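You operate a simulated robot arm through the tools that you are given. There is no shell and no other tool. Be economical: measure what you need, move in short steps, check, and stop when the job is done.

Carry out the task below with a simulated two-armed robot. There is one attempt and no reset: what you move stays moved.

Task
Put the blue tape roll on the top of the black bench. Put one of the paint cans from the lower corner shelf on top of the grey lidded box. Take the orange handled pad and leave it on the bench shelf. Put the dark blue coil that says "Q" from the top of the far grey bench on the black disc and the dark blue coil marked "P" on top of the black foam block. Fetch the long bolt from the top of the far grey bench and stand it on the top of the side bench. Put one of the bearings from the third shelf from the bottom of the narrow rack on top of the small fan. Close the small carton front flap. The order is free. Set down upright: paint can, orange handled pad, long bolt.

The check looks at the end state, three seconds after you hand in, the way a careful person would. Anything else that was tipped, shoved, dropped, spilled or broken makes it a failure.

Robot
Two 7-joint arms with two-finger parallel grippers on one trunk, on a base that drives. Base frame: it is fixed to the floor where the robot stands at the start and does not move with it; the origin is under the middle of the robot, x ahead of it, y to its left, z up. Units: mm, degrees, N and s.
The left shoulder is at the start at [73, 174, 1184], the right one opposite. With the tool pointing down near the work surface each hand reaches from about 100 to 680 mm from the robot's upright axis, wherever it stands, measured 20 degrees to its own side. Places, roughly: bearing (8x8x2 cm) [-14600, 2400, 1000]; bench shelf (75x21 cm) [620, -1120, 980]; black disc (6x6x2 cm) [-12800, -2500, 700]; black foam block (9x6x5 cm) [-12700, -2500, 800]; blue tape roll (10x10x5 cm) [500, 200, 900]; dark blue coil [-12500, -2500, 750]; grey lidded box (11x13x7 cm) [800, -3000, 1600]; long bolt (3x3x6 cm) [-12200, -2500, 800]; orange handled pad (4x3x6 cm) [-2100, -2100, 800]; paint can [750, -2750, 1000]; small carton front flap [-10400, 4200, 1000]; small fan (12x12x4 cm) [-14600, 2200, 1000]; top of the black bench [500, -1000, 800]; top of the side bench [-10700, -2500, 700]. Payload 3.6 kg a hand.
Tool frame (each hand has its own): the origin (TCP) lies between the finger pads and is the grasp point; the fingertips stand 30 mm ahead of it; z points along the fingers, y is the line along which they close. Largest opening 110 mm; finger width 20, thickness 10; the body of the gripper, 48 by 112 mm, starts 55 mm behind the TCP.
Orientation is that of the tool frame in the base frame, as a unit quaternion [w, x, y, z]. With the fingers straight down and closing along the base's y, the tool's x points along the base's -x, its y along +y and its z along -z.

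Tools
- The arms move only by the tool arm_command. It takes "left_series", "right_series" or both (then of equal length, played together; a hand with none holds still); each is a list of rows, each a list of 7 numbers: the shift along the tool's x, y, z in mm, then the turn, a rotation vector about the tool's x, y, z in degrees, then the finger opening in mm, from 0 to 110. In form: [[tx, ty, tz, rx, ry, rz, jaw], ...]. A call has 1 to 20 rows; each row shifts and turns the commanded pose from where the row before left it, along the tool's axes as they then stand. Rows are played at 5 a second. More than 50 mm and 8.6 degrees between two rows, or a gripper value outside its range, and nothing of the call is played. Where a pose cannot be reached the arm comes as near as it can. A force on the tool above 40 N (or 10 N above the force at the start of the call, whichever is more), or a blocked arm, ends the call early, and 0.2 s more pass. The fingers move at their own pace (about 153 mm/s each) and stop on an object; they squeeze with about 43 N. The grip force told is the motor's: it shows also when the fingers shut on nothing. Time passes only in rows, and 0.2 s behind the last, so rows that do not move let the fingers close. It gives the time, the measured TCP pose, the force on the tool (base axes), the opening and the grip force at its end, in the units of the frame above (readings bear some noise), with the torque about the TCP (base axes, N m) and any sound that the robot's microphone picked up.
- Cameras (640 x 400 px; columns grow to the right, rows downward): "scene" is now at [162.1, -17.3, 1356.3]; the picture's right is [-0.22, -0.98, 0.00], its down [-0.59, 0.13, -0.80] and it looks along [0.78, -0.17, -0.60] (base axes); focal length 214 px, centre (320, 200). "left" rides on the left gripper at [72, -17, -103] in its tool frame; the picture's right is [0.23, 0.97, 0.00], its down [-0.76, 0.18, -0.62] and it looks along [-0.61, 0.14, 0.78] (tool axes); focal length 222 px, centre (320, 200). "right" rides on the right gripper at [73, 17, -103] in its tool frame; the picture's right is [-0.23, 0.97, 0.00], its down [-0.76, -0.18, -0.62] and it looks along [-0.61, -0.14, 0.78] (tool axes); focal length 222 px, centre (320, 200). There is no depth. A picture from a camera that has moved, and an enlarged one, comes with that camera's place and axes in the base frame and with its lens.
- capture(camera): a new picture of that camera. The clock stands still meanwhile.
- move_column(by): slides the trunk up (or, below 0, down) by that many mm; the arms and the scene camera ride with it, the base frame stays. It gives what a move gives, with no picture.
- base_move(legs): drives the robot by 1 to 6 legs, each [ahead, left, turn to the left] in mm, mm and degrees, along the robot's own axes; the way and the turn of a leg run together, so that a leg with both is an arc; at most 1500 mm and 180 degrees a leg. The arms and the cameras ride along, it lands a little off, and it stops where it bumps. It gives what a move gives.
- head_to(pan, tilt): turns the head with the scene camera to pan (to the left, within 86 degrees either way) and tilt (down, from -29 to 69), counted from straight ahead of the robot. It gives what a move gives.
- close_up(camera, box): a new picture of the part [left, top, right, bottom] of that camera's present view, enlarged. The clock stands still meanwhile.
- finish_job(): hands the job in; it is judged then, once.

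Go step by step. Nothing tells you exact positions but the pictures and the camera data: compare them with the known pose of the tool, close in by small moves and look again before you grip or let go. The budget is 217 turns and 220 pictures, counting those below and the enlarged ones. Unless the task says otherwise, let go and move clear before handing in.

The tools are called after "Request:" as a command line: name --argument value ..., lists and objects as JSON in quotes. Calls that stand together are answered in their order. arm_command: Moves the arms, as the interface text tells. Its arguments: {"type":"object","properties":{"left_series":{"type":"array","items":{"type":"array","items":{"type":"number"}}},"right_series":{"type":"array","items":{"type":"array","items":{"type":"number"}}}},"required":[]} The other tools are called the same way: move_column (by) slides the trunk up or down; base_move (legs) drives the base; head_to (pan, tilt) turns the head that bears the scene camera; capture (camera) takes a picture; close_up (camera, box) takes an enlarged picture of a part of a camera's view; finish_job () hands the job in.

At the start:

```text
time: 0.0
left_tcp_pos: [344.0, 56.5, 1272.6]
left_ee_rot: [0.0, 0.001, 1.0, 0.001]
left_contact_force: [-0.2, -0.8, -0.1]
left_ft_torque: [0.01, -0.02, 0.02]
left_finger_gap: 110.2
left_grip_force: 0.0
right_tcp_pos: [387.1, -275.6, 1181.0]
right_ee_rot: [-0.001, 0.001, 1.0, 0.0]
right_contact_force: [-0.3, -0.6, 0.1]
right_ft_torque: [-0.02, 0.01, -0.01]
right_finger_gap: 110.2
right_grip_force: 0.1
trunk travel left (down, up): [-300.0, 463.0]
robot x, y, heading: [-3.0, -2.0, -0.1]
head pan, tilt: [-12.6, 37.0]
```

scene: 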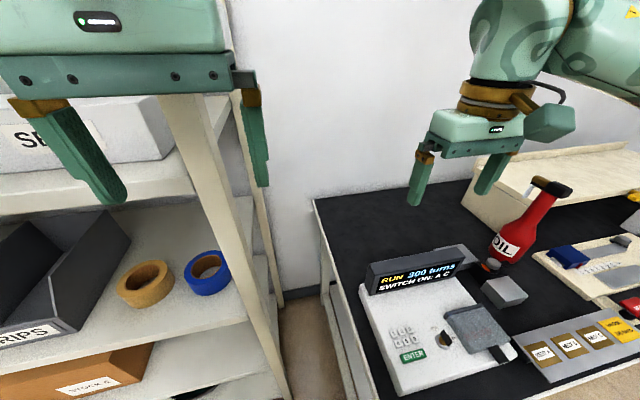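
right: 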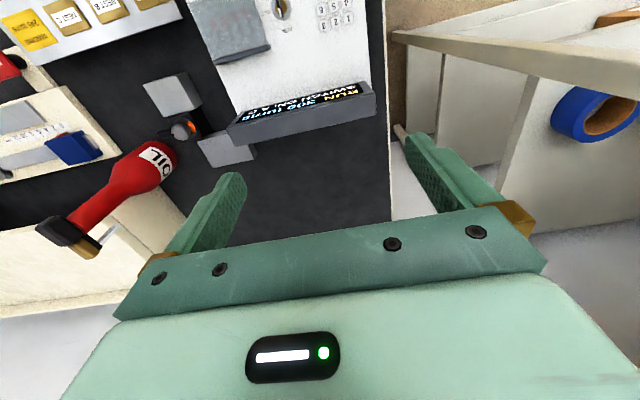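
left: 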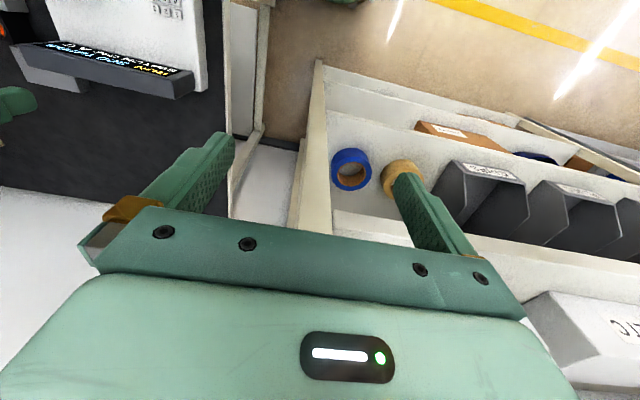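

The blue tape sits on a rack shelf to the left, at about (540,185,885). I'll look around before moving.

Request:
head_to --pan 30 --tilt 30

Request:
capture --camera "scene"

Request:
head_to --pan -50 --tilt 30

Request:
capture --camera "scene"

```text
time: 1.1
left_tcp_pos: [344.2, 57.9, 1272.4]
left_ee_rot: [0.0, 0.0, 1.0, 0.0]
left_contact_force: [-0.6, 0.0, -0.4]
left_ft_torque: [0.01, 0.0, 0.01]
left_finger_gap: 110.2
left_grip_force: 0.2
right_tcp_pos: [387.3, -275.5, 1181.8]
right_ee_rot: [-0.001, 0.0, 1.0, 0.0]
right_contact_force: [0.3, -0.4, -1.1]
right_ft_torque: [0.01, 0.0, 0.0]
right_finger_gap: 110.1
right_grip_force: 0.0
trunk travel left (down, up): [-300.0, 463.0]
robot x, y, heading: [0.4, 0.2, 0.0]
head pan, tilt: [30.0, 30.0]
```

```text
216 pictures are left
camera scene: at [155.7, 46.8, 1367.2], right [0.5, -0.87, 0.0], down [-0.43, -0.25, -0.87], along [0.75, 0.43, -0.5], focal length 214 px, centre (320, 200)
```

scene: 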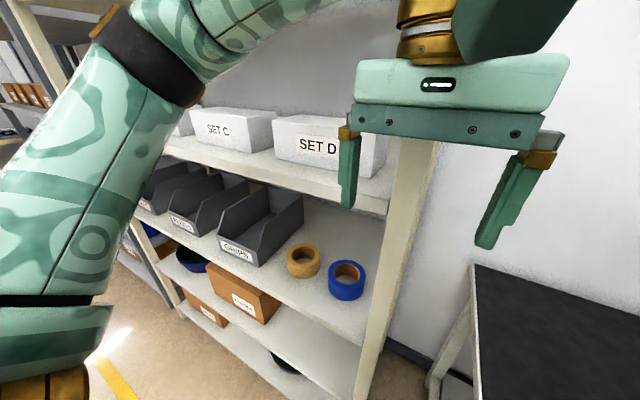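

```text
time: 2.6
left_tcp_pos: [343.7, 56.2, 1271.0]
left_ee_rot: [0.0, 0.0, 1.0, 0.0]
left_contact_force: [0.7, 0.5, -0.5]
left_ft_torque: [-0.02, 0.02, -0.05]
left_finger_gap: 109.8
left_grip_force: 0.1
right_tcp_pos: [387.2, -275.1, 1181.0]
right_ee_rot: [-0.001, 0.001, 1.0, -0.001]
right_contact_force: [0.4, -0.9, 0.4]
right_ft_torque: [0.0, 0.0, -0.03]
right_finger_gap: 110.1
right_grip_force: 0.1
trunk travel left (down, up): [-300.0, 463.0]
robot x, y, heading: [3.0, -3.9, -0.1]
head pan, tilt: [-50.0, 30.0]
```

```text
215 pictures are left
camera scene: at [135.5, -67.6, 1367.2], right [-0.77, -0.64, 0.0], down [-0.32, 0.38, -0.87], along [0.56, -0.66, -0.5], focal length 214 px, centre (320, 200)
```

scene: 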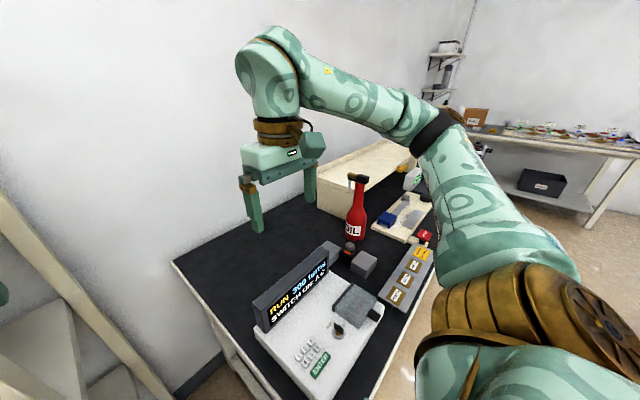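

The tape is on the second shelf up, about 100 mm behind the rack's front edge. I'll tilt the left hand forward and bring it in front of that shelf to look.

Request:
arm_command --left_series '[[0, 0, 0, 0, -7.5, 0, 60], [0, 0, 0, 0, -7.5, 0, 60], [0, 0, 0, 0, -7.5, 0, 60], [0, 0, 0, 0, -7.5, 0, 60], [0, 0, 0, 0, -7.5, 0, 60], [0, 0, 0, 0, -7.5, 0, 60], [23, 23.5, 32, 0, 0, 0, 60], [23, 23.5, 32, 0, 0, 0, 60], [23, 23.5, 32, 0, 0, 0, 60], [23, 23.5, 32, 0, 0, 0, 60], [23, 23.5, 32, 0, 0, 0, 60], [23, 23.5, 32, 0, 0, 0, 60], [23, 23.5, 32, 0, 0, 0, 60]]'

Request:
head_to --pan 10 --tilt 45

Request:
capture --camera "left"

Request:
capture --camera "scene"

```text
time: 4.8
left_tcp_pos: [391.2, 120.3, 1150.1]
left_ee_rot: [0.387, 0.007, 0.922, -0.005]
left_contact_force: [-28.4, 2.8, 14.8]
left_ft_torque: [-0.73, -0.03, -0.81]
left_finger_gap: 59.2
left_grip_force: 0.0
left hand out of reach, approached as far as the arm can: row 9, 10
right_tcp_pos: [387.1, -274.0, 1180.5]
right_ee_rot: [0.0, -0.001, 1.0, 0.0]
right_contact_force: [0.3, -0.7, -0.5]
right_ft_torque: [0.0, 0.06, -0.03]
right_finger_gap: 109.9
right_grip_force: 0.1
trunk travel left (down, up): [-300.0, 463.0]
robot x, y, heading: [-2.5, 1.6, 0.0]
head pan, tilt: [-50.0, 30.0]
stopped in row 10 (left hand): the force on the tool passed its limit at 90 N (the readings are from after the stop); the commanded pose is now the measured one
```

```text
time: 6.1
left_tcp_pos: [391.6, 121.0, 1151.0]
left_ee_rot: [0.387, 0.007, 0.922, -0.004]
left_contact_force: [-10.9, 1.4, 4.3]
left_ft_torque: [-0.13, 0.01, -0.31]
left_finger_gap: 59.2
left_grip_force: 0.2
right_tcp_pos: [384.1, -275.2, 1182.0]
right_ee_rot: [0.0, 0.0, 1.0, -0.001]
right_contact_force: [-0.3, 0.3, 0.2]
right_ft_torque: [0.01, -0.02, 0.01]
right_finger_gap: 110.1
right_grip_force: 0.1
trunk travel left (down, up): [-300.0, 463.0]
robot x, y, heading: [-2.3, -1.2, -0.1]
head pan, tilt: [10.0, 45.0]
```

```text
214 pictures are left
camera left: at [266.2, 106.2, 1172.3], right [-0.14, 0.98, -0.16], down [0.09, 0.18, 0.98], along [0.99, 0.13, -0.11], focal length 222 px, centre (320, 200)
```

left: 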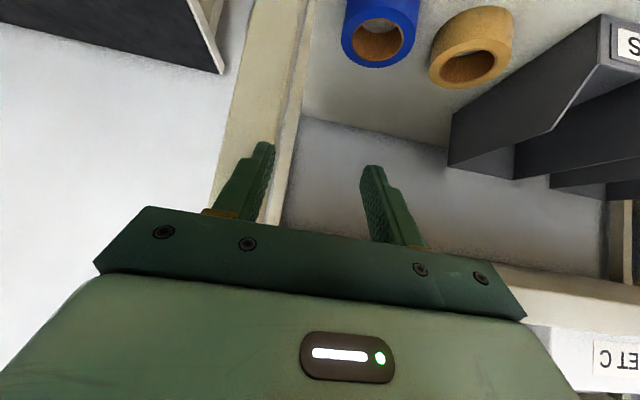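

```text
213 pictures are left
camera scene: at [155.3, 16.0, 1344.9], right [0.17, -0.98, 0.0], down [-0.7, -0.12, -0.71], along [0.7, 0.12, -0.71], focal length 214 px, centre (320, 200)
```

scene: 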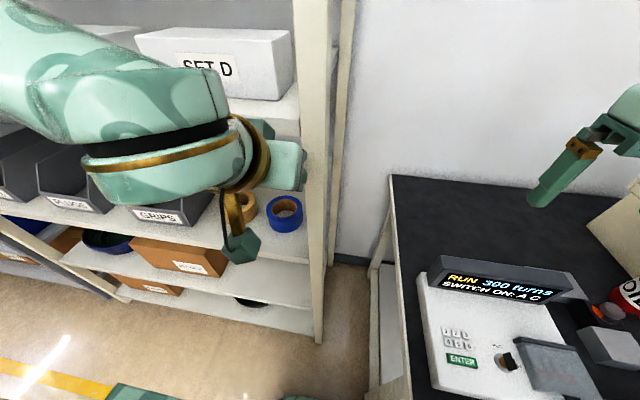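

The finger touched the rack post (its front is at x≈412) and the arm is folded too tight. I'll back the base off and look again.

Request:
base_move --legs '[[-220, 0, 0]]'

Request:
head_to --pan 20 --tilt 35

Request:
capture --camera "scene"

```text
time: 7.8
left_tcp_pos: [168.2, 122.1, 1150.3]
left_ee_rot: [0.387, 0.005, 0.922, -0.003]
left_contact_force: [-0.2, 0.7, 0.2]
left_ft_torque: [0.02, 0.02, 0.03]
left_finger_gap: 60.0
left_grip_force: 0.0
right_tcp_pos: [164.4, -274.3, 1180.5]
right_ee_rot: [-0.002, -0.002, 1.0, 0.0]
right_contact_force: [-0.3, 0.1, -0.9]
right_ft_torque: [0.06, -0.04, 0.03]
right_finger_gap: 110.1
right_grip_force: 0.0
trunk travel left (down, up): [-300.0, 463.0]
robot x, y, heading: [-218.3, 0.3, 0.5]
head pan, tilt: [10.0, 45.0]
```

```text
time: 8.5
left_tcp_pos: [169.6, 121.0, 1148.8]
left_ee_rot: [0.386, 0.004, 0.922, -0.003]
left_contact_force: [-0.4, -0.3, -0.5]
left_ft_torque: [0.0, 0.03, 0.01]
left_finger_gap: 60.0
left_grip_force: 0.1
right_tcp_pos: [166.4, -273.6, 1180.4]
right_ee_rot: [-0.001, -0.003, 1.0, 0.0]
right_contact_force: [0.2, -1.3, 0.0]
right_ft_torque: [0.0, 0.02, -0.02]
right_finger_gap: 109.8
right_grip_force: 0.1
trunk travel left (down, up): [-300.0, 463.0]
robot x, y, heading: [-221.2, -2.0, 0.1]
head pan, tilt: [20.0, 35.0]
```

```text
212 pictures are left
camera scene: at [-62.6, 31.9, 1359.3], right [0.35, -0.94, 0.0], down [-0.54, -0.2, -0.82], along [0.77, 0.28, -0.57], focal length 214 px, centre (320, 200)
```

scene: 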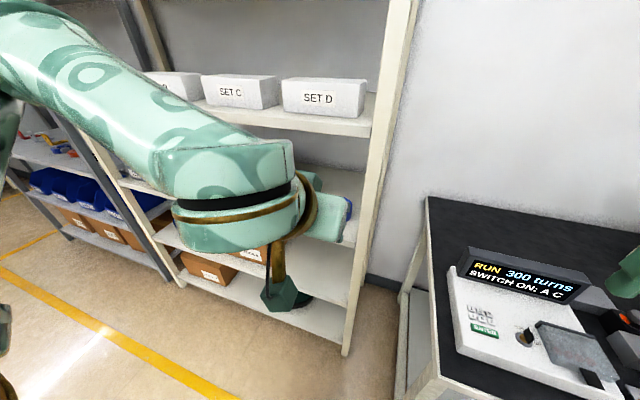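

Request:
arm_command --left_series '[[20, 16.7, 20, 0, 0, 0, 60], [20, 16.7, 20, 0, 0, 0, 60], [20, 16.7, 20, 0, 0, 0, 60], [0, 16.7, 40, 0, 0, 0, 60], [-15, 16.7, 40, 0, 0, 0, 60], [-20, 16.7, 35, 0, 0, 0, 60], [-20, 0, 35, 0, 0, 0, 60]]'

Request:
capture --camera "left"

Request:
capture --camera "scene"

```text
time: 10.1
left_tcp_pos: [358.0, 199.9, 1008.3]
left_ee_rot: [0.387, 0.006, 0.922, -0.003]
left_contact_force: [0.5, -0.3, 0.9]
left_ft_torque: [0.01, 0.04, 0.03]
left_finger_gap: 60.0
left_grip_force: 0.0
left hand out of reach, approached as far as the arm can: row 1, 2, 3
right_tcp_pos: [166.8, -273.9, 1180.5]
right_ee_rot: [-0.002, -0.003, 1.0, 0.001]
right_contact_force: [0.0, 0.5, 0.0]
right_ft_torque: [0.02, 0.03, 0.02]
right_finger_gap: 109.9
right_grip_force: 0.0
trunk travel left (down, up): [-300.0, 463.0]
robot x, y, heading: [-225.2, -2.7, 0.3]
head pan, tilt: [20.0, 35.0]
```

```text
211 pictures are left
camera left: at [233.4, 184.4, 1030.8], right [-0.15, 0.98, -0.16], down [0.09, 0.18, 0.98], along [0.98, 0.13, -0.12], focal length 222 px, centre (320, 200)
```

left: 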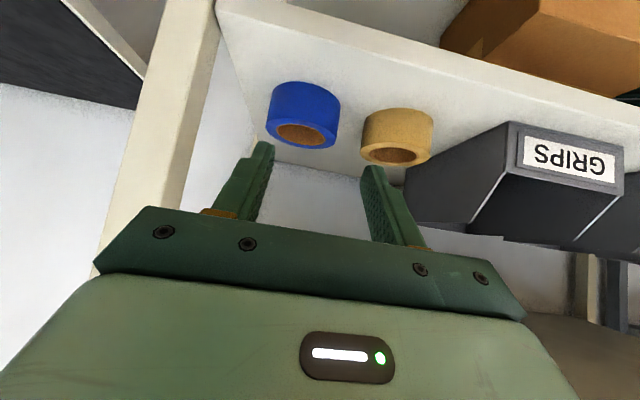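

```text
210 pictures are left
camera scene: at [-61.8, 31.6, 1359.2], right [0.35, -0.94, 0.0], down [-0.54, -0.2, -0.82], along [0.77, 0.28, -0.57], focal length 214 px, centre (320, 200)
```

scene: 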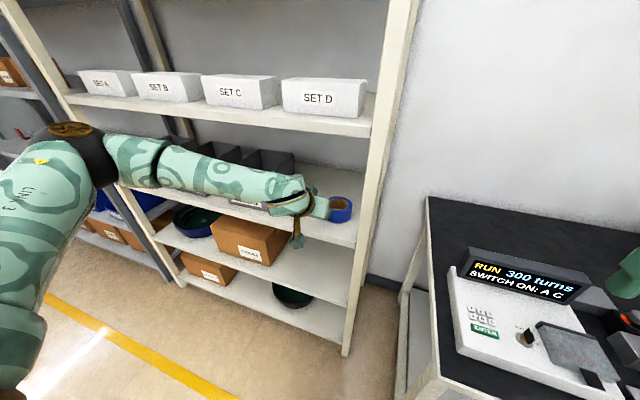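

The tape lies flat with its top at z≈906 and its centre near (540,186). I'll come over its left wall with a narrow opening.

Request:
arm_command --left_series '[[0, 0, 0, 0, 7.4, 0, 42], [-19.5, 6.8, 29, 0, 0, 0, 42], [-19.5, 6.8, 29, 0, 0, 0, 42], [-19.5, 6.8, 29, 0, 0, 0, 42], [-19.5, 6.8, 29, 0, 0, 0, 42], [0, 0, 0, 0, 0, 0, 42]]'

Request:
capture --camera "left"

Request:
close_up --camera "scene" --box '[240, 140, 400, 240]'

```text
time: 11.5
left_tcp_pos: [492.2, 227.4, 963.4]
left_ee_rot: [0.327, 0.005, 0.945, -0.003]
left_contact_force: [1.0, 0.2, -0.5]
left_ft_torque: [-0.01, -0.01, -0.01]
left_finger_gap: 42.1
left_grip_force: 0.0
right_tcp_pos: [165.5, -272.8, 1180.1]
right_ee_rot: [-0.001, -0.002, 1.0, 0.0]
right_contact_force: [-1.0, 0.9, 0.1]
right_ft_torque: [-0.03, 0.01, 0.01]
right_finger_gap: 110.2
right_grip_force: 0.0
trunk travel left (down, up): [-300.0, 463.0]
robot x, y, heading: [-222.6, 1.1, 0.2]
head pan, tilt: [20.0, 35.0]
```

```text
209 pictures are left
camera left: at [370.2, 212.3, 1002.5], right [-0.17, 0.98, -0.14], down [0.22, 0.18, 0.96], along [0.96, 0.13, -0.24], focal length 222 px, centre (320, 200)
```

left: 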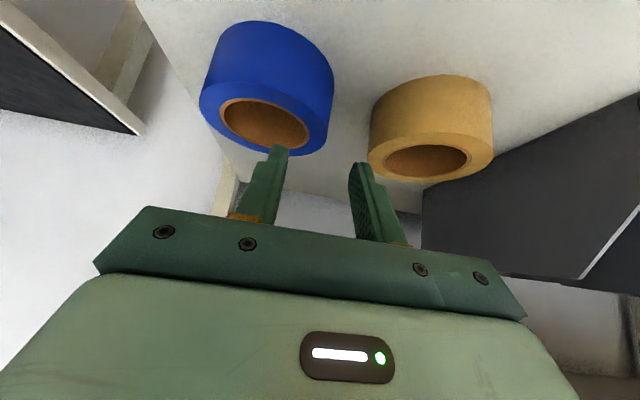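

```text
4.00 times, centred on (320, 190) of scene
camera zoom: at [-63.3, 32.2, 1359.5], right [0.35, -0.94, 0.0], down [-0.54, -0.2, -0.82], along [0.77, 0.28, -0.57], focal length 858 px, centre (320, 240)
```

zoom: 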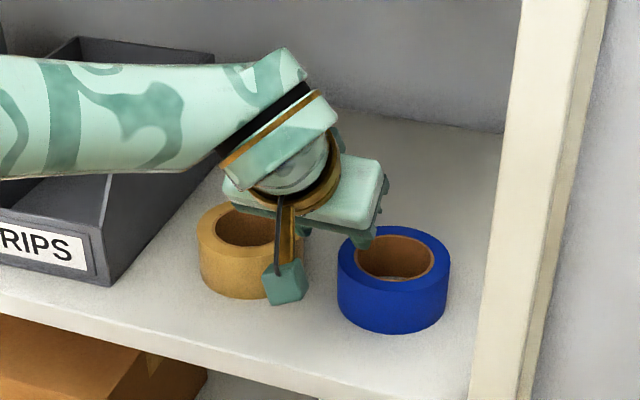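

Alignment looks right: the wall centre is at y≈227. Now I descend along the tool axis and grip.

Request:
arm_command --left_series '[[0, 0, 27, 0, 0, 0, 42], [0, 0, 27, 0, 0, 0, 42], [0, 0, 26, 0, 0, 0, 42], [0, 0, 0, 0, 0, 0, 0], [0, 0, 0, 0, 0, 0, 0], [0, 0, 0, 0, 0, 0, 0]]'

Request:
capture --camera "left"

```text
time: 12.9
left_tcp_pos: [538.1, 224.9, 906.1]
left_ee_rot: [0.328, 0.005, 0.945, -0.003]
left_contact_force: [5.8, -4.8, 19.8]
left_ft_torque: [-0.27, 0.37, 0.15]
left_finger_gap: 26.7
left_grip_force: 43.3
right_tcp_pos: [164.9, -275.4, 1181.1]
right_ee_rot: [0.0, -0.001, 1.0, 0.0]
right_contact_force: [-0.6, 0.5, 0.7]
right_ft_torque: [-0.01, -0.01, 0.01]
right_finger_gap: 110.2
right_grip_force: 0.1
trunk travel left (down, up): [-300.0, 463.0]
robot x, y, heading: [-221.2, 2.8, 0.4]
head pan, tilt: [20.0, 35.0]
```

```text
207 pictures are left
camera left: at [417.1, 209.7, 942.9], right [-0.17, 0.98, -0.14], down [0.21, 0.18, 0.96], along [0.96, 0.13, -0.24], focal length 222 px, centre (320, 200)
```

left: 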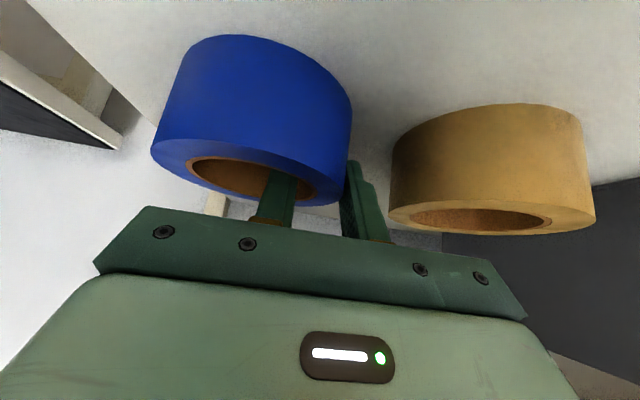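

Gripped. Lifting slightly and backing out of the rack.

Request:
arm_command --left_series '[[-9.2, 0, -11.8, 0, 0, 0, 0], [-9.2, 0, -11.8, 0, 0, 0, 0], [28, 0, -23, 0, 0, 0, 0], [28, 0, -23, 0, 0, 0, 0], [28, 0, -23, 0, 0, 0, 0], [28, 0, -23, 0, 0, 0, 0], [28, 0, -23, 0, 0, 0, 0]]'

Request:
capture --camera "left"

Request:
head_to --pan -35 --tilt 30

Request:
capture --camera "scene"

```text
time: 14.5
left_tcp_pos: [356.8, 227.9, 938.9]
left_ee_rot: [0.327, 0.004, 0.945, -0.003]
left_contact_force: [-0.9, 0.1, -1.7]
left_ft_torque: [0.08, -0.01, -0.04]
left_finger_gap: 25.5
left_grip_force: 43.4
right_tcp_pos: [164.6, -273.8, 1180.7]
right_ee_rot: [-0.001, -0.003, 1.0, 0.0]
right_contact_force: [-0.3, -0.1, -0.7]
right_ft_torque: [0.0, 0.0, 0.0]
right_finger_gap: 110.1
right_grip_force: 0.1
trunk travel left (down, up): [-300.0, 463.0]
robot x, y, heading: [-224.9, 1.9, 0.3]
head pan, tilt: [20.0, 35.0]
```

```text
206 pictures are left
camera left: at [235.2, 212.6, 976.7], right [-0.17, 0.98, -0.14], down [0.22, 0.18, 0.96], along [0.96, 0.13, -0.24], focal length 222 px, centre (320, 200)
```

left: 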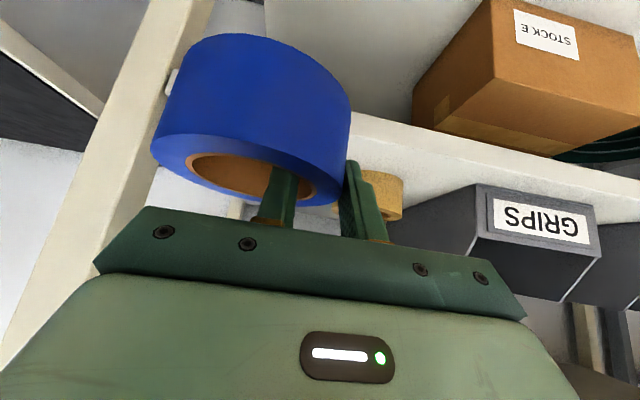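

```text
time: 15.8
left_tcp_pos: [357.6, 228.3, 937.7]
left_ee_rot: [0.325, 0.004, 0.946, -0.003]
left_contact_force: [-0.9, 0.3, -2.9]
left_ft_torque: [0.08, 0.02, -0.01]
left_finger_gap: 25.6
left_grip_force: 43.1
right_tcp_pos: [165.5, -274.4, 1180.3]
right_ee_rot: [-0.001, -0.003, 1.0, -0.001]
right_contact_force: [-0.2, -0.7, -0.3]
right_ft_torque: [-0.01, 0.02, -0.01]
right_finger_gap: 109.7
right_grip_force: 0.1
trunk travel left (down, up): [-300.0, 463.0]
robot x, y, heading: [-226.4, 3.4, 0.3]
head pan, tilt: [-35.0, 30.0]
```

```text
205 pictures are left
camera scene: at [-70.8, -49.8, 1367.2], right [-0.57, -0.82, 0.0], down [-0.41, 0.28, -0.87], along [0.71, -0.49, -0.5], focal length 214 px, centre (320, 200)
```

scene: 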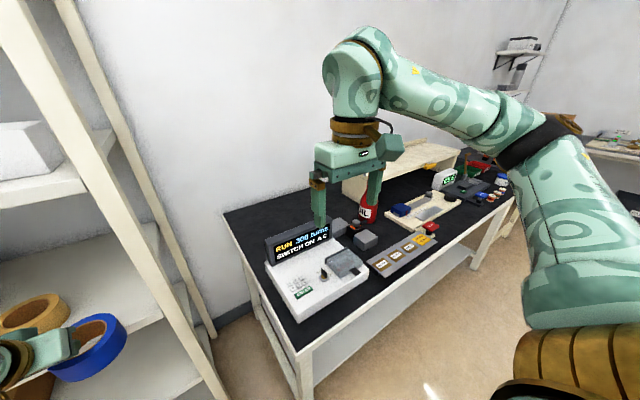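

The tape is held. Free bench space lies behind the "RUN" device, around (650,-245). I'll raise the arm and shift the base to the right, in front of the bench.

Request:
arm_command --left_series '[[-23, 0, -29.6, 0, 0, 0, 0], [-23, 0, -29.6, 0, 0, 0, 0], [-23, 0, -29.6, 0, 0, 0, 0], [-23, 0, -29.6, 0, 0, 0, 0]]'

Request:
base_move --legs '[[-80, 0, 0], [0, -420, 0]]'

Request:
head_to --pan 10 --tilt 35

Request:
capture --camera "scene"

```text
time: 16.8
left_tcp_pos: [354.1, 225.6, 1086.3]
left_ee_rot: [0.326, 0.005, 0.945, -0.002]
left_contact_force: [0.0, -1.1, -2.6]
left_ft_torque: [0.05, 0.02, -0.01]
left_finger_gap: 25.3
left_grip_force: 42.8
right_tcp_pos: [165.0, -275.4, 1180.1]
right_ee_rot: [0.0, -0.003, 1.0, 0.0]
right_contact_force: [-0.5, -0.2, 0.0]
right_ft_torque: [0.0, -0.03, 0.01]
right_finger_gap: 110.0
right_grip_force: 0.1
trunk travel left (down, up): [-300.0, 463.0]
robot x, y, heading: [-223.6, -6.1, 0.4]
head pan, tilt: [-35.0, 30.0]
```

```text
time: 20.0
left_tcp_pos: [277.9, -198.0, 1086.4]
left_ee_rot: [0.327, 0.007, 0.945, -0.003]
left_contact_force: [-0.5, 0.2, -2.7]
left_ft_torque: [0.04, -0.02, 0.05]
left_finger_gap: 25.1
left_grip_force: 43.3
right_tcp_pos: [86.5, -698.4, 1180.2]
right_ee_rot: [0.0, 0.0, 1.0, 0.001]
right_contact_force: [0.4, 1.3, -0.3]
right_ft_torque: [-0.05, -0.03, 0.03]
right_finger_gap: 109.9
right_grip_force: 0.1
trunk travel left (down, up): [-300.0, 463.0]
robot x, y, heading: [-304.5, -421.0, 0.1]
head pan, tilt: [-35.0, 30.0]
```

```text
time: 21.1
left_tcp_pos: [278.0, -196.5, 1085.5]
left_ee_rot: [0.326, 0.008, 0.945, -0.005]
left_contact_force: [0.4, -0.1, -1.8]
left_ft_torque: [0.07, 0.03, 0.01]
left_finger_gap: 24.7
left_grip_force: 43.1
right_tcp_pos: [86.1, -696.1, 1181.3]
right_ee_rot: [-0.002, 0.0, 1.0, 0.0]
right_contact_force: [-0.1, -0.5, -0.2]
right_ft_torque: [0.0, -0.01, 0.03]
right_finger_gap: 110.2
right_grip_force: 0.0
trunk travel left (down, up): [-300.0, 463.0]
robot x, y, heading: [-300.5, -421.1, 0.1]
head pan, tilt: [10.0, 35.0]
```

```text
204 pictures are left
camera scene: at [-137.2, -404.7, 1359.4], right [0.17, -0.98, 0.0], down [-0.57, -0.1, -0.82], along [0.81, 0.14, -0.57], focal length 214 px, centre (320, 200)
```

scene: 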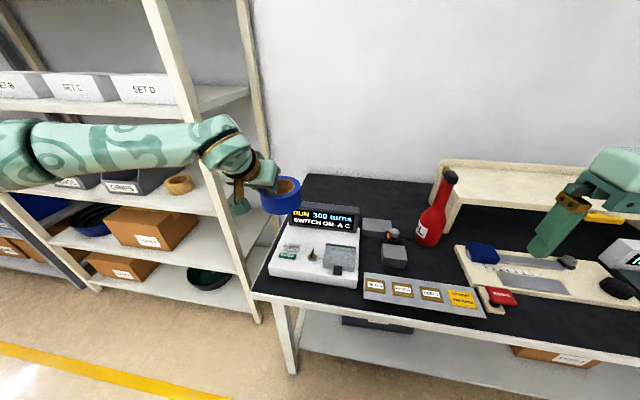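

Request:
base_move --legs '[[200, 0, 0]]'

Request:
arm_command --left_series '[[-8, -7, 40, 0, 0, 0, 0], [-8, -7, 40, 0, 0, 0, 0], [-8, -7, 39, 0, 0, 0, 0], [-8, -7, 39, 0, 0, 0, 0], [-8, -7, 39, 0, 0, 0, 0], [-7, -7, 38, 0, 0, 0, 0]]'

Request:
capture --camera "scene"

Request:
capture --camera "left"

```text
time: 22.8
left_tcp_pos: [481.0, -196.7, 1084.8]
left_ee_rot: [0.326, 0.007, 0.945, -0.003]
left_contact_force: [0.2, -0.1, -2.6]
left_ft_torque: [0.05, 0.01, -0.03]
left_finger_gap: 24.6
left_grip_force: 43.0
right_tcp_pos: [289.7, -696.3, 1180.6]
right_ee_rot: [-0.002, 0.0, 1.0, 0.0]
right_contact_force: [0.3, -0.3, -0.6]
right_ft_torque: [0.03, 0.01, 0.0]
right_finger_gap: 110.1
right_grip_force: 0.0
trunk travel left (down, up): [-300.0, 463.0]
robot x, y, heading: [-100.7, -421.1, -0.2]
head pan, tilt: [10.0, 35.0]
```

```text
time: 24.1
left_tcp_pos: [660.5, -242.7, 929.6]
left_ee_rot: [0.326, 0.008, 0.945, -0.004]
left_contact_force: [0.4, 0.3, -2.8]
left_ft_torque: [0.08, 0.04, -0.04]
left_finger_gap: 24.5
left_grip_force: 42.4
right_tcp_pos: [289.0, -697.2, 1179.5]
right_ee_rot: [-0.003, 0.0, 1.0, 0.0]
right_contact_force: [0.7, -0.1, -0.7]
right_ft_torque: [0.03, 0.06, 0.02]
right_finger_gap: 110.1
right_grip_force: 0.1
trunk travel left (down, up): [-300.0, 463.0]
robot x, y, heading: [-101.5, -421.0, 0.1]
head pan, tilt: [10.0, 35.0]
```

```text
203 pictures are left
camera scene: at [65.9, -405.6, 1359.2], right [0.17, -0.98, 0.0], down [-0.57, -0.1, -0.82], along [0.81, 0.14, -0.57], focal length 214 px, centre (320, 200)
```

scene: 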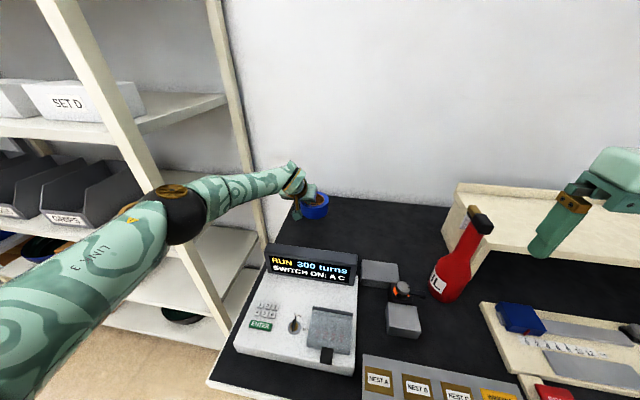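

```text
202 pictures are left
camera left: at [540.6, -257.4, 967.4], right [-0.16, 0.98, -0.14], down [0.22, 0.18, 0.96], along [0.96, 0.13, -0.24], focal length 222 px, centre (320, 200)
```

left: 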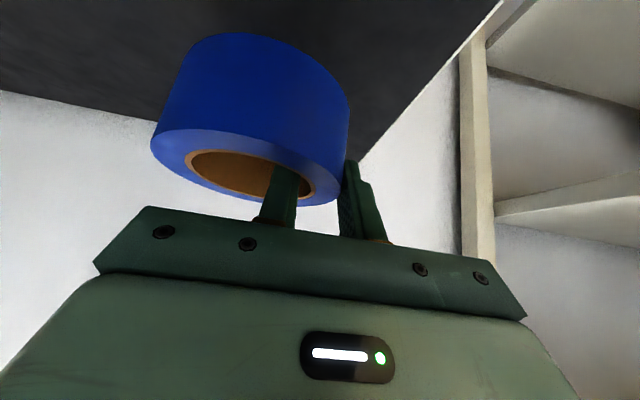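

Request:
arm_command --left_series '[[14, -10, 18, 0, 0, 0, 0], [14, -10, 18, 0, 0, 0, 0], [12, -10, 15, 0, 0, 0, 0], [3, 0, 4, 0, 0, 0, 0], [0, 0, 0, 0, 0, 0, 0]]'

Request:
capture --camera "left"

Request:
close_up --camera "scene" --box '[220, 140, 380, 240]'

```text
time: 25.4
left_tcp_pos: [659.8, -273.6, 859.1]
left_ee_rot: [0.326, 0.007, 0.945, -0.004]
left_contact_force: [0.3, 0.5, -1.5]
left_ft_torque: [0.09, 0.02, -0.02]
left_finger_gap: 24.3
left_grip_force: 42.9
right_tcp_pos: [288.1, -698.1, 1180.8]
right_ee_rot: [0.0, 0.0, 1.0, 0.0]
right_contact_force: [0.6, -0.7, -0.3]
right_ft_torque: [0.0, 0.01, 0.06]
right_finger_gap: 109.9
right_grip_force: 0.0
trunk travel left (down, up): [-300.0, 463.0]
robot x, y, heading: [-99.3, -423.3, -0.3]
head pan, tilt: [10.0, 35.0]
```

```text
201 pictures are left
camera left: at [539.3, -287.6, 898.5], right [-0.16, 0.98, -0.14], down [0.22, 0.18, 0.96], along [0.96, 0.13, -0.24], focal length 222 px, centre (320, 200)
```

left: 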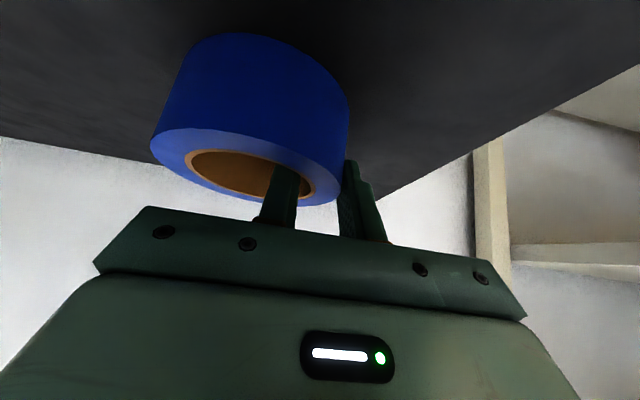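

```text
4.00 times, centred on (300, 190) of scene
camera zoom: at [64.9, -404.8, 1359.3], right [0.17, -0.98, 0.0], down [-0.57, -0.1, -0.82], along [0.81, 0.14, -0.57], focal length 858 px, centre (400, 240)
```

zoom: 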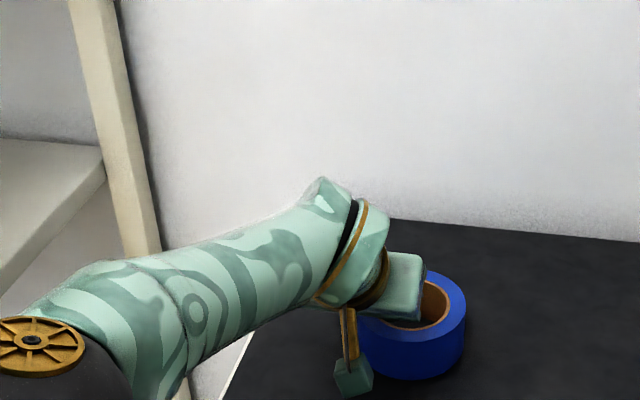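

Request:
arm_command --left_series '[[1.5, 0, 2, 0, 0, 0, 0], [1.5, 0, 2, 0, 0, 0, 0], [1.5, 0, 2, 0, 0, 0, 0], [1.5, 0, 2, 0, 0, 0, 0]]'

```text
time: 26.4
left_tcp_pos: [658.6, -271.4, 850.5]
left_ee_rot: [0.326, 0.007, 0.945, -0.004]
left_contact_force: [0.4, -0.1, -1.9]
left_ft_torque: [0.05, 0.02, 0.02]
left_finger_gap: 24.3
left_grip_force: 43.1
left hand out of reach, approached as far as the arm can: row 4
right_tcp_pos: [288.3, -696.5, 1181.1]
right_ee_rot: [0.0, 0.0, 1.0, 0.0]
right_contact_force: [-0.7, 0.5, 0.0]
right_ft_torque: [-0.01, 0.01, 0.01]
right_finger_gap: 110.0
right_grip_force: 0.2
trunk travel left (down, up): [-300.0, 463.0]
robot x, y, heading: [-100.0, -421.2, 0.1]
head pan, tilt: [10.0, 35.0]
```

The arm is at its reach limit, so I'll lower the trunk in small steps instead.

Request:
move_column --by -4

Request:
move_column --by -3

Request:
close_up --camera "scene" --box '[260, 160, 360, 230]'

```text
time: 26.9
left_tcp_pos: [655.7, -272.1, 850.5]
left_ee_rot: [0.328, 0.007, 0.945, -0.005]
left_contact_force: [1.8, -0.4, 15.3]
left_ft_torque: [-0.59, 0.67, 0.1]
left_finger_gap: 24.0
left_grip_force: 43.1
right_tcp_pos: [286.1, -697.7, 1176.1]
right_ee_rot: [-0.001, 0.0, 1.0, 0.0]
right_contact_force: [-0.5, -0.3, -0.4]
right_ft_torque: [-0.02, 0.0, 0.02]
right_finger_gap: 110.1
right_grip_force: 0.0
trunk travel left (down, up): [-296.0, 467.0]
robot x, y, heading: [-100.6, -419.6, -0.0]
head pan, tilt: [10.0, 35.0]
```

```text
time: 27.4
left_tcp_pos: [656.4, -271.7, 849.8]
left_ee_rot: [0.331, 0.006, 0.944, -0.004]
left_contact_force: [3.1, 1.2, 34.2]
left_ft_torque: [-1.26, 1.27, 0.1]
left_finger_gap: 24.2
left_grip_force: 43.4
right_tcp_pos: [284.5, -696.6, 1175.4]
right_ee_rot: [0.0, 0.0, 1.0, 0.0]
right_contact_force: [0.6, 0.3, 0.3]
right_ft_torque: [-0.05, 0.04, 0.01]
right_finger_gap: 109.8
right_grip_force: 0.1
trunk travel left (down, up): [-293.0, 470.0]
robot x, y, heading: [-102.6, -422.8, -0.1]
head pan, tilt: [10.0, 35.0]
```

```text
5.71 times, centred on (310, 195) of scene
camera zoom: at [63.7, -405.2, 1353.1], right [0.17, -0.98, 0.0], down [-0.56, -0.1, -0.82], along [0.81, 0.14, -0.57], focal length 1226 px, centre (377, 229)
```

zoom: 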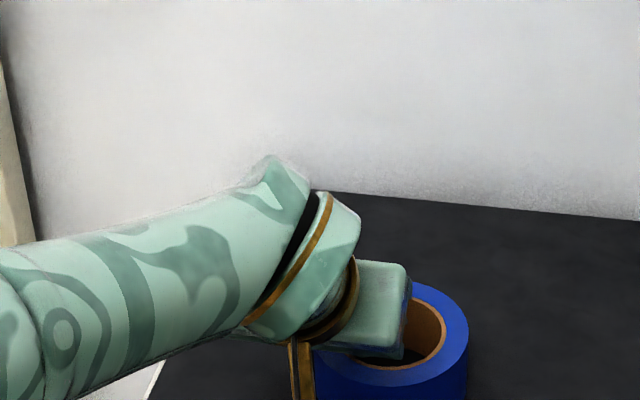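

Contact with the bench. I'll ease off a little, open, and pull back along the tool axis.

Request:
move_column --by 3

Request:
arm_command --left_series '[[0, 0, 0, 0, 0, 0, 42], [0, 0, 0, 0, 0, 0, 42], [0, 0, -25, 0, 0, 0, 42], [0, 0, -25, 0, 0, 0, 42], [0, 0, -25, 0, 0, 0, 42], [0, 0, -25, 0, 0, 0, 42]]'

Request:
capture --camera "left"

Request:
capture --camera "scene"

```text
time: 27.9
left_tcp_pos: [657.3, -272.0, 848.0]
left_ee_rot: [0.328, 0.008, 0.945, -0.004]
left_contact_force: [8.0, 1.1, 25.4]
left_ft_torque: [-0.91, 0.71, 0.25]
left_finger_gap: 23.9
left_grip_force: 42.8
right_tcp_pos: [286.2, -697.4, 1176.5]
right_ee_rot: [0.0, 0.0, 1.0, 0.0]
right_contact_force: [-0.2, -0.5, 0.8]
right_ft_torque: [-0.01, 0.0, -0.03]
right_finger_gap: 109.9
right_grip_force: 0.1
trunk travel left (down, up): [-296.0, 467.0]
robot x, y, heading: [-101.2, -424.1, -0.1]
head pan, tilt: [10.0, 35.0]
```

```text
time: 29.3
left_tcp_pos: [594.7, -270.0, 925.1]
left_ee_rot: [0.325, 0.007, 0.946, -0.004]
left_contact_force: [0.0, 0.8, 0.1]
left_ft_torque: [0.0, 0.03, -0.01]
left_finger_gap: 42.0
left_grip_force: 0.0
right_tcp_pos: [287.4, -696.8, 1176.0]
right_ee_rot: [0.0, 0.0, 1.0, -0.001]
right_contact_force: [0.3, -0.1, 0.0]
right_ft_torque: [0.0, 0.03, -0.02]
right_finger_gap: 110.1
right_grip_force: 0.0
trunk travel left (down, up): [-296.0, 467.0]
robot x, y, heading: [-99.2, -418.7, 0.2]
head pan, tilt: [10.0, 35.0]
```

```text
198 pictures are left
camera left: at [472.9, -285.8, 962.7], right [-0.16, 0.98, -0.14], down [0.22, 0.18, 0.96], along [0.96, 0.13, -0.24], focal length 222 px, centre (320, 200)
```

left: 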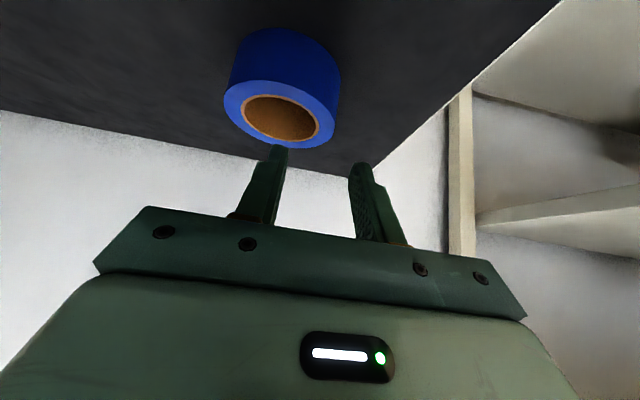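

```text
197 pictures are left
camera scene: at [65.6, -404.7, 1355.4], right [0.17, -0.98, 0.0], down [-0.56, -0.1, -0.82], along [0.81, 0.14, -0.57], focal length 214 px, centre (320, 200)
```

scene: 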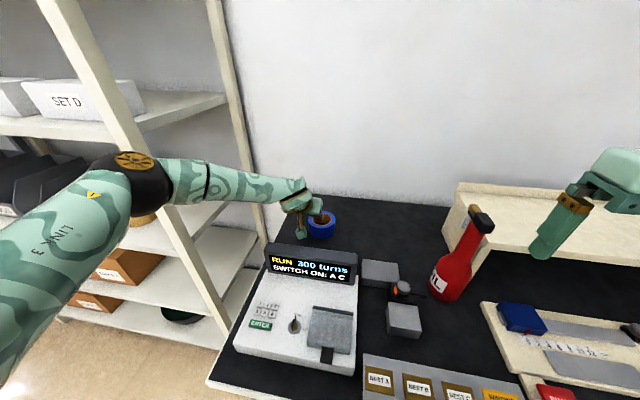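

Tape placed. Lifting the arm, backing off, and moving toward the corner shelf while surveying.

Request:
arm_command --left_series '[[-23, 0, -29.6, 0, 0, 0, 42], [-23, 0, -29.6, 0, 0, 0, 42], [-23, 0, -29.6, 0, 0, 0, 42], [-23, 0, -29.6, 0, 0, 0, 42]]'

Request:
base_move --legs '[[-350, 0, 0]]'

Request:
arm_command --left_series '[[35, 0, -27, 0, 0, 0, 42], [35, 0, -27, 0, 0, 0, 42], [35, 0, -27, 0, 0, 0, 42], [35, 0, -27, 0, 0, 0, 42]]'

Request:
head_to --pan -60 --tilt 20

Request:
capture --camera "scene"

```text
time: 30.3
left_tcp_pos: [592.5, -271.8, 1075.6]
left_ee_rot: [0.326, 0.006, 0.945, -0.004]
left_contact_force: [0.5, 0.7, 0.5]
left_ft_torque: [0.01, 0.05, 0.01]
left_finger_gap: 41.9
left_grip_force: 0.1
right_tcp_pos: [287.2, -697.1, 1176.5]
right_ee_rot: [-0.001, 0.001, 1.0, 0.001]
right_contact_force: [-0.6, 0.3, -0.1]
right_ft_torque: [0.04, -0.02, -0.01]
right_finger_gap: 109.7
right_grip_force: 0.1
trunk travel left (down, up): [-296.0, 467.0]
robot x, y, heading: [-102.4, -423.8, 0.4]
head pan, tilt: [10.0, 35.0]
```

```text
time: 32.6
left_tcp_pos: [241.7, -269.0, 1075.1]
left_ee_rot: [0.326, 0.005, 0.945, -0.003]
left_contact_force: [-0.4, 0.8, -0.3]
left_ft_torque: [-0.01, 0.0, 0.01]
left_finger_gap: 42.0
left_grip_force: 0.1
right_tcp_pos: [-63.3, -695.6, 1177.4]
right_ee_rot: [-0.001, -0.003, 1.0, 0.0]
right_contact_force: [-0.2, -0.7, 0.2]
right_ft_torque: [0.02, 0.0, -0.02]
right_finger_gap: 109.9
right_grip_force: 0.0
trunk travel left (down, up): [-296.0, 467.0]
robot x, y, heading: [-450.9, -423.9, 0.2]
head pan, tilt: [10.0, 35.0]
```

```text
time: 33.6
left_tcp_pos: [62.5, -266.7, 1072.3]
left_ee_rot: [0.327, 0.004, 0.945, -0.004]
left_contact_force: [-1.0, 0.3, 0.5]
left_ft_torque: [0.03, -0.01, 0.03]
left_finger_gap: 42.1
left_grip_force: 0.1
right_tcp_pos: [-64.3, -695.4, 1177.3]
right_ee_rot: [-0.001, -0.003, 1.0, 0.0]
right_contact_force: [-0.6, 0.1, -0.1]
right_ft_torque: [-0.01, 0.0, -0.03]
right_finger_gap: 109.8
right_grip_force: 0.1
trunk travel left (down, up): [-296.0, 467.0]
robot x, y, heading: [-450.6, -424.6, 0.2]
head pan, tilt: [10.0, 35.0]
```

```text
time: 35.0
left_tcp_pos: [63.6, -266.7, 1073.1]
left_ee_rot: [0.325, 0.005, 0.946, -0.003]
left_contact_force: [-0.7, -0.4, -0.1]
left_ft_torque: [0.01, 0.01, 0.0]
left_finger_gap: 42.0
left_grip_force: 0.0
right_tcp_pos: [-63.3, -695.6, 1176.7]
right_ee_rot: [-0.001, -0.002, 1.0, 0.001]
right_contact_force: [-0.2, 0.9, 0.1]
right_ft_torque: [0.0, -0.01, 0.01]
right_finger_gap: 109.8
right_grip_force: 0.0
trunk travel left (down, up): [-296.0, 467.0]
robot x, y, heading: [-452.8, -423.2, 0.3]
head pan, tilt: [-60.0, 20.0]
```

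```text
196 pictures are left
camera scene: at [-325.3, -501.1, 1379.2], right [-0.86, -0.51, 0.0], down [-0.17, 0.3, -0.94], along [0.47, -0.81, -0.34], focal length 214 px, centre (320, 200)
```

scene: 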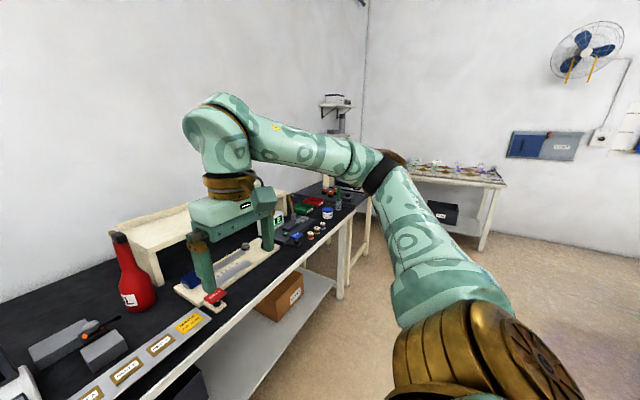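

Request:
base_move --legs '[[0, -1500, 0], [0, -500, 0]]'

Request:
head_to --pan -35 --tilt 15

Request:
capture --camera "scene"

Request:
head_to --pan -86 --tilt 25

Request:
capture --camera "scene"

```text
time: 44.9
left_tcp_pos: [93.6, -2238.1, 1073.2]
left_ee_rot: [0.326, -0.003, 0.945, 0.001]
left_contact_force: [0.8, -0.5, 0.3]
left_ft_torque: [-0.02, -0.02, 0.0]
left_finger_gap: 42.0
left_grip_force: 0.1
right_tcp_pos: [-26.1, -2670.0, 1177.0]
right_ee_rot: [0.0, -0.01, 1.0, 0.0]
right_contact_force: [0.2, -0.7, 0.1]
right_ft_torque: [0.0, 0.01, -0.04]
right_finger_gap: 110.1
right_grip_force: 0.1
trunk travel left (down, up): [-296.0, 467.0]
robot x, y, heading: [-419.4, -2403.7, 1.1]
head pan, tilt: [-60.0, 20.0]
```

```text
time: 45.8
left_tcp_pos: [93.9, -2237.2, 1073.3]
left_ee_rot: [0.325, -0.003, 0.946, -0.001]
left_contact_force: [0.1, 0.3, 0.1]
left_ft_torque: [0.01, 0.02, 0.01]
left_finger_gap: 42.2
left_grip_force: 0.0
right_tcp_pos: [-25.4, -2668.1, 1176.4]
right_ee_rot: [-0.001, -0.011, 1.0, 0.0]
right_contact_force: [0.2, 0.1, -0.2]
right_ft_torque: [-0.02, -0.02, 0.02]
right_finger_gap: 109.9
right_grip_force: 0.1
trunk travel left (down, up): [-296.0, 467.0]
robot x, y, heading: [-419.9, -2404.0, 1.2]
head pan, tilt: [-35.0, 15.0]
```

```text
195 pictures are left
camera scene: at [-261.9, -2450.9, 1387.3], right [-0.56, -0.83, 0.0], down [-0.22, 0.14, -0.97], along [0.8, -0.54, -0.26], focal length 214 px, centre (320, 200)
```

scene: 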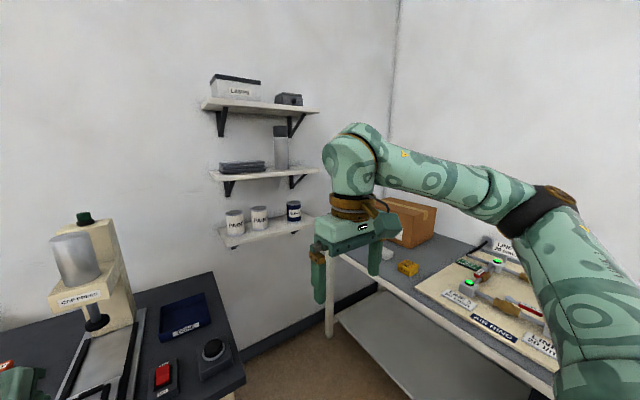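

```text
time: 47.0
left_tcp_pos: [94.1, -2238.2, 1071.7]
left_ee_rot: [0.326, -0.003, 0.945, 0.0]
left_contact_force: [0.2, 0.2, -2.1]
left_ft_torque: [-0.01, -0.02, -0.01]
left_finger_gap: 42.0
left_grip_force: 0.0
right_tcp_pos: [-24.7, -2669.6, 1176.1]
right_ee_rot: [-0.001, -0.011, 1.0, -0.001]
right_contact_force: [0.4, 0.0, 1.0]
right_ft_torque: [0.01, -0.03, -0.01]
right_finger_gap: 109.9
right_grip_force: 0.1
trunk travel left (down, up): [-296.0, 467.0]
robot x, y, heading: [-418.9, -2401.9, 1.2]
head pan, tilt: [-85.9, 25.0]
```

```text
194 pictures are left
camera scene: at [-330.9, -2490.5, 1371.1], right [-1.0, -0.09, 0.0], down [-0.04, 0.42, -0.91], along [0.08, -0.9, -0.42], focal length 214 px, centre (320, 200)
```

scene: 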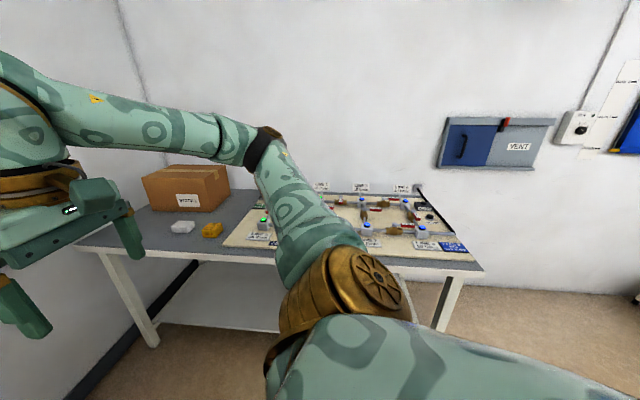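

The corner shelves are ahead-right, with cans at z≈1010 and a small grey box at about (800,-2975,1600). Zooming in.

Request:
head_to --pan -28 --tilt 5

Request:
close_up --camera "scene" --box '[170, 100, 370, 225]'

Request:
close_up --camera "scene" --box '[170, 170, 370, 295]'

```text
time: 48.2
left_tcp_pos: [92.2, -2236.8, 1072.8]
left_ee_rot: [0.325, -0.002, 0.946, -0.001]
left_contact_force: [0.5, 0.0, -0.2]
left_ft_torque: [-0.04, -0.01, -0.02]
left_finger_gap: 42.0
left_grip_force: 0.1
right_tcp_pos: [-25.9, -2668.2, 1176.4]
right_ee_rot: [-0.001, -0.011, 1.0, -0.001]
right_contact_force: [-0.5, -0.2, 0.3]
right_ft_torque: [0.02, 0.02, -0.02]
right_finger_gap: 109.9
right_grip_force: 0.1
trunk travel left (down, up): [-296.0, 467.0]
robot x, y, heading: [-416.2, -2403.5, 1.2]
head pan, tilt: [-28.0, 5.0]
```

```text
3.20 times, centred on (270, 162) of scene
camera zoom: at [-257.5, -2440.3, 1403.5], right [-0.45, -0.89, 0.0], down [-0.08, 0.04, -1.0], along [0.89, -0.45, -0.09], focal length 686 px, centre (480, 320)
```

zoom: 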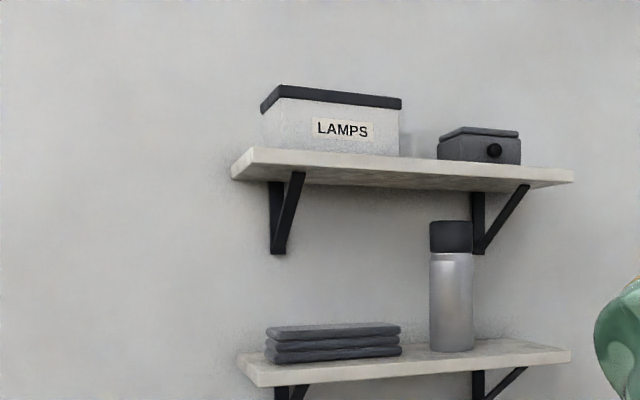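

```text
3.20 times, centred on (270, 232) of scene
camera zoom: at [-257.5, -2440.3, 1403.5], right [-0.45, -0.89, 0.0], down [-0.08, 0.04, -1.0], along [0.89, -0.45, -0.09], focal length 686 px, centre (480, 96)
```

zoom: 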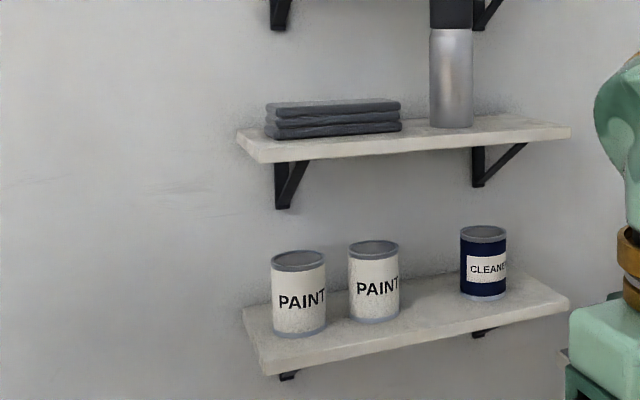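

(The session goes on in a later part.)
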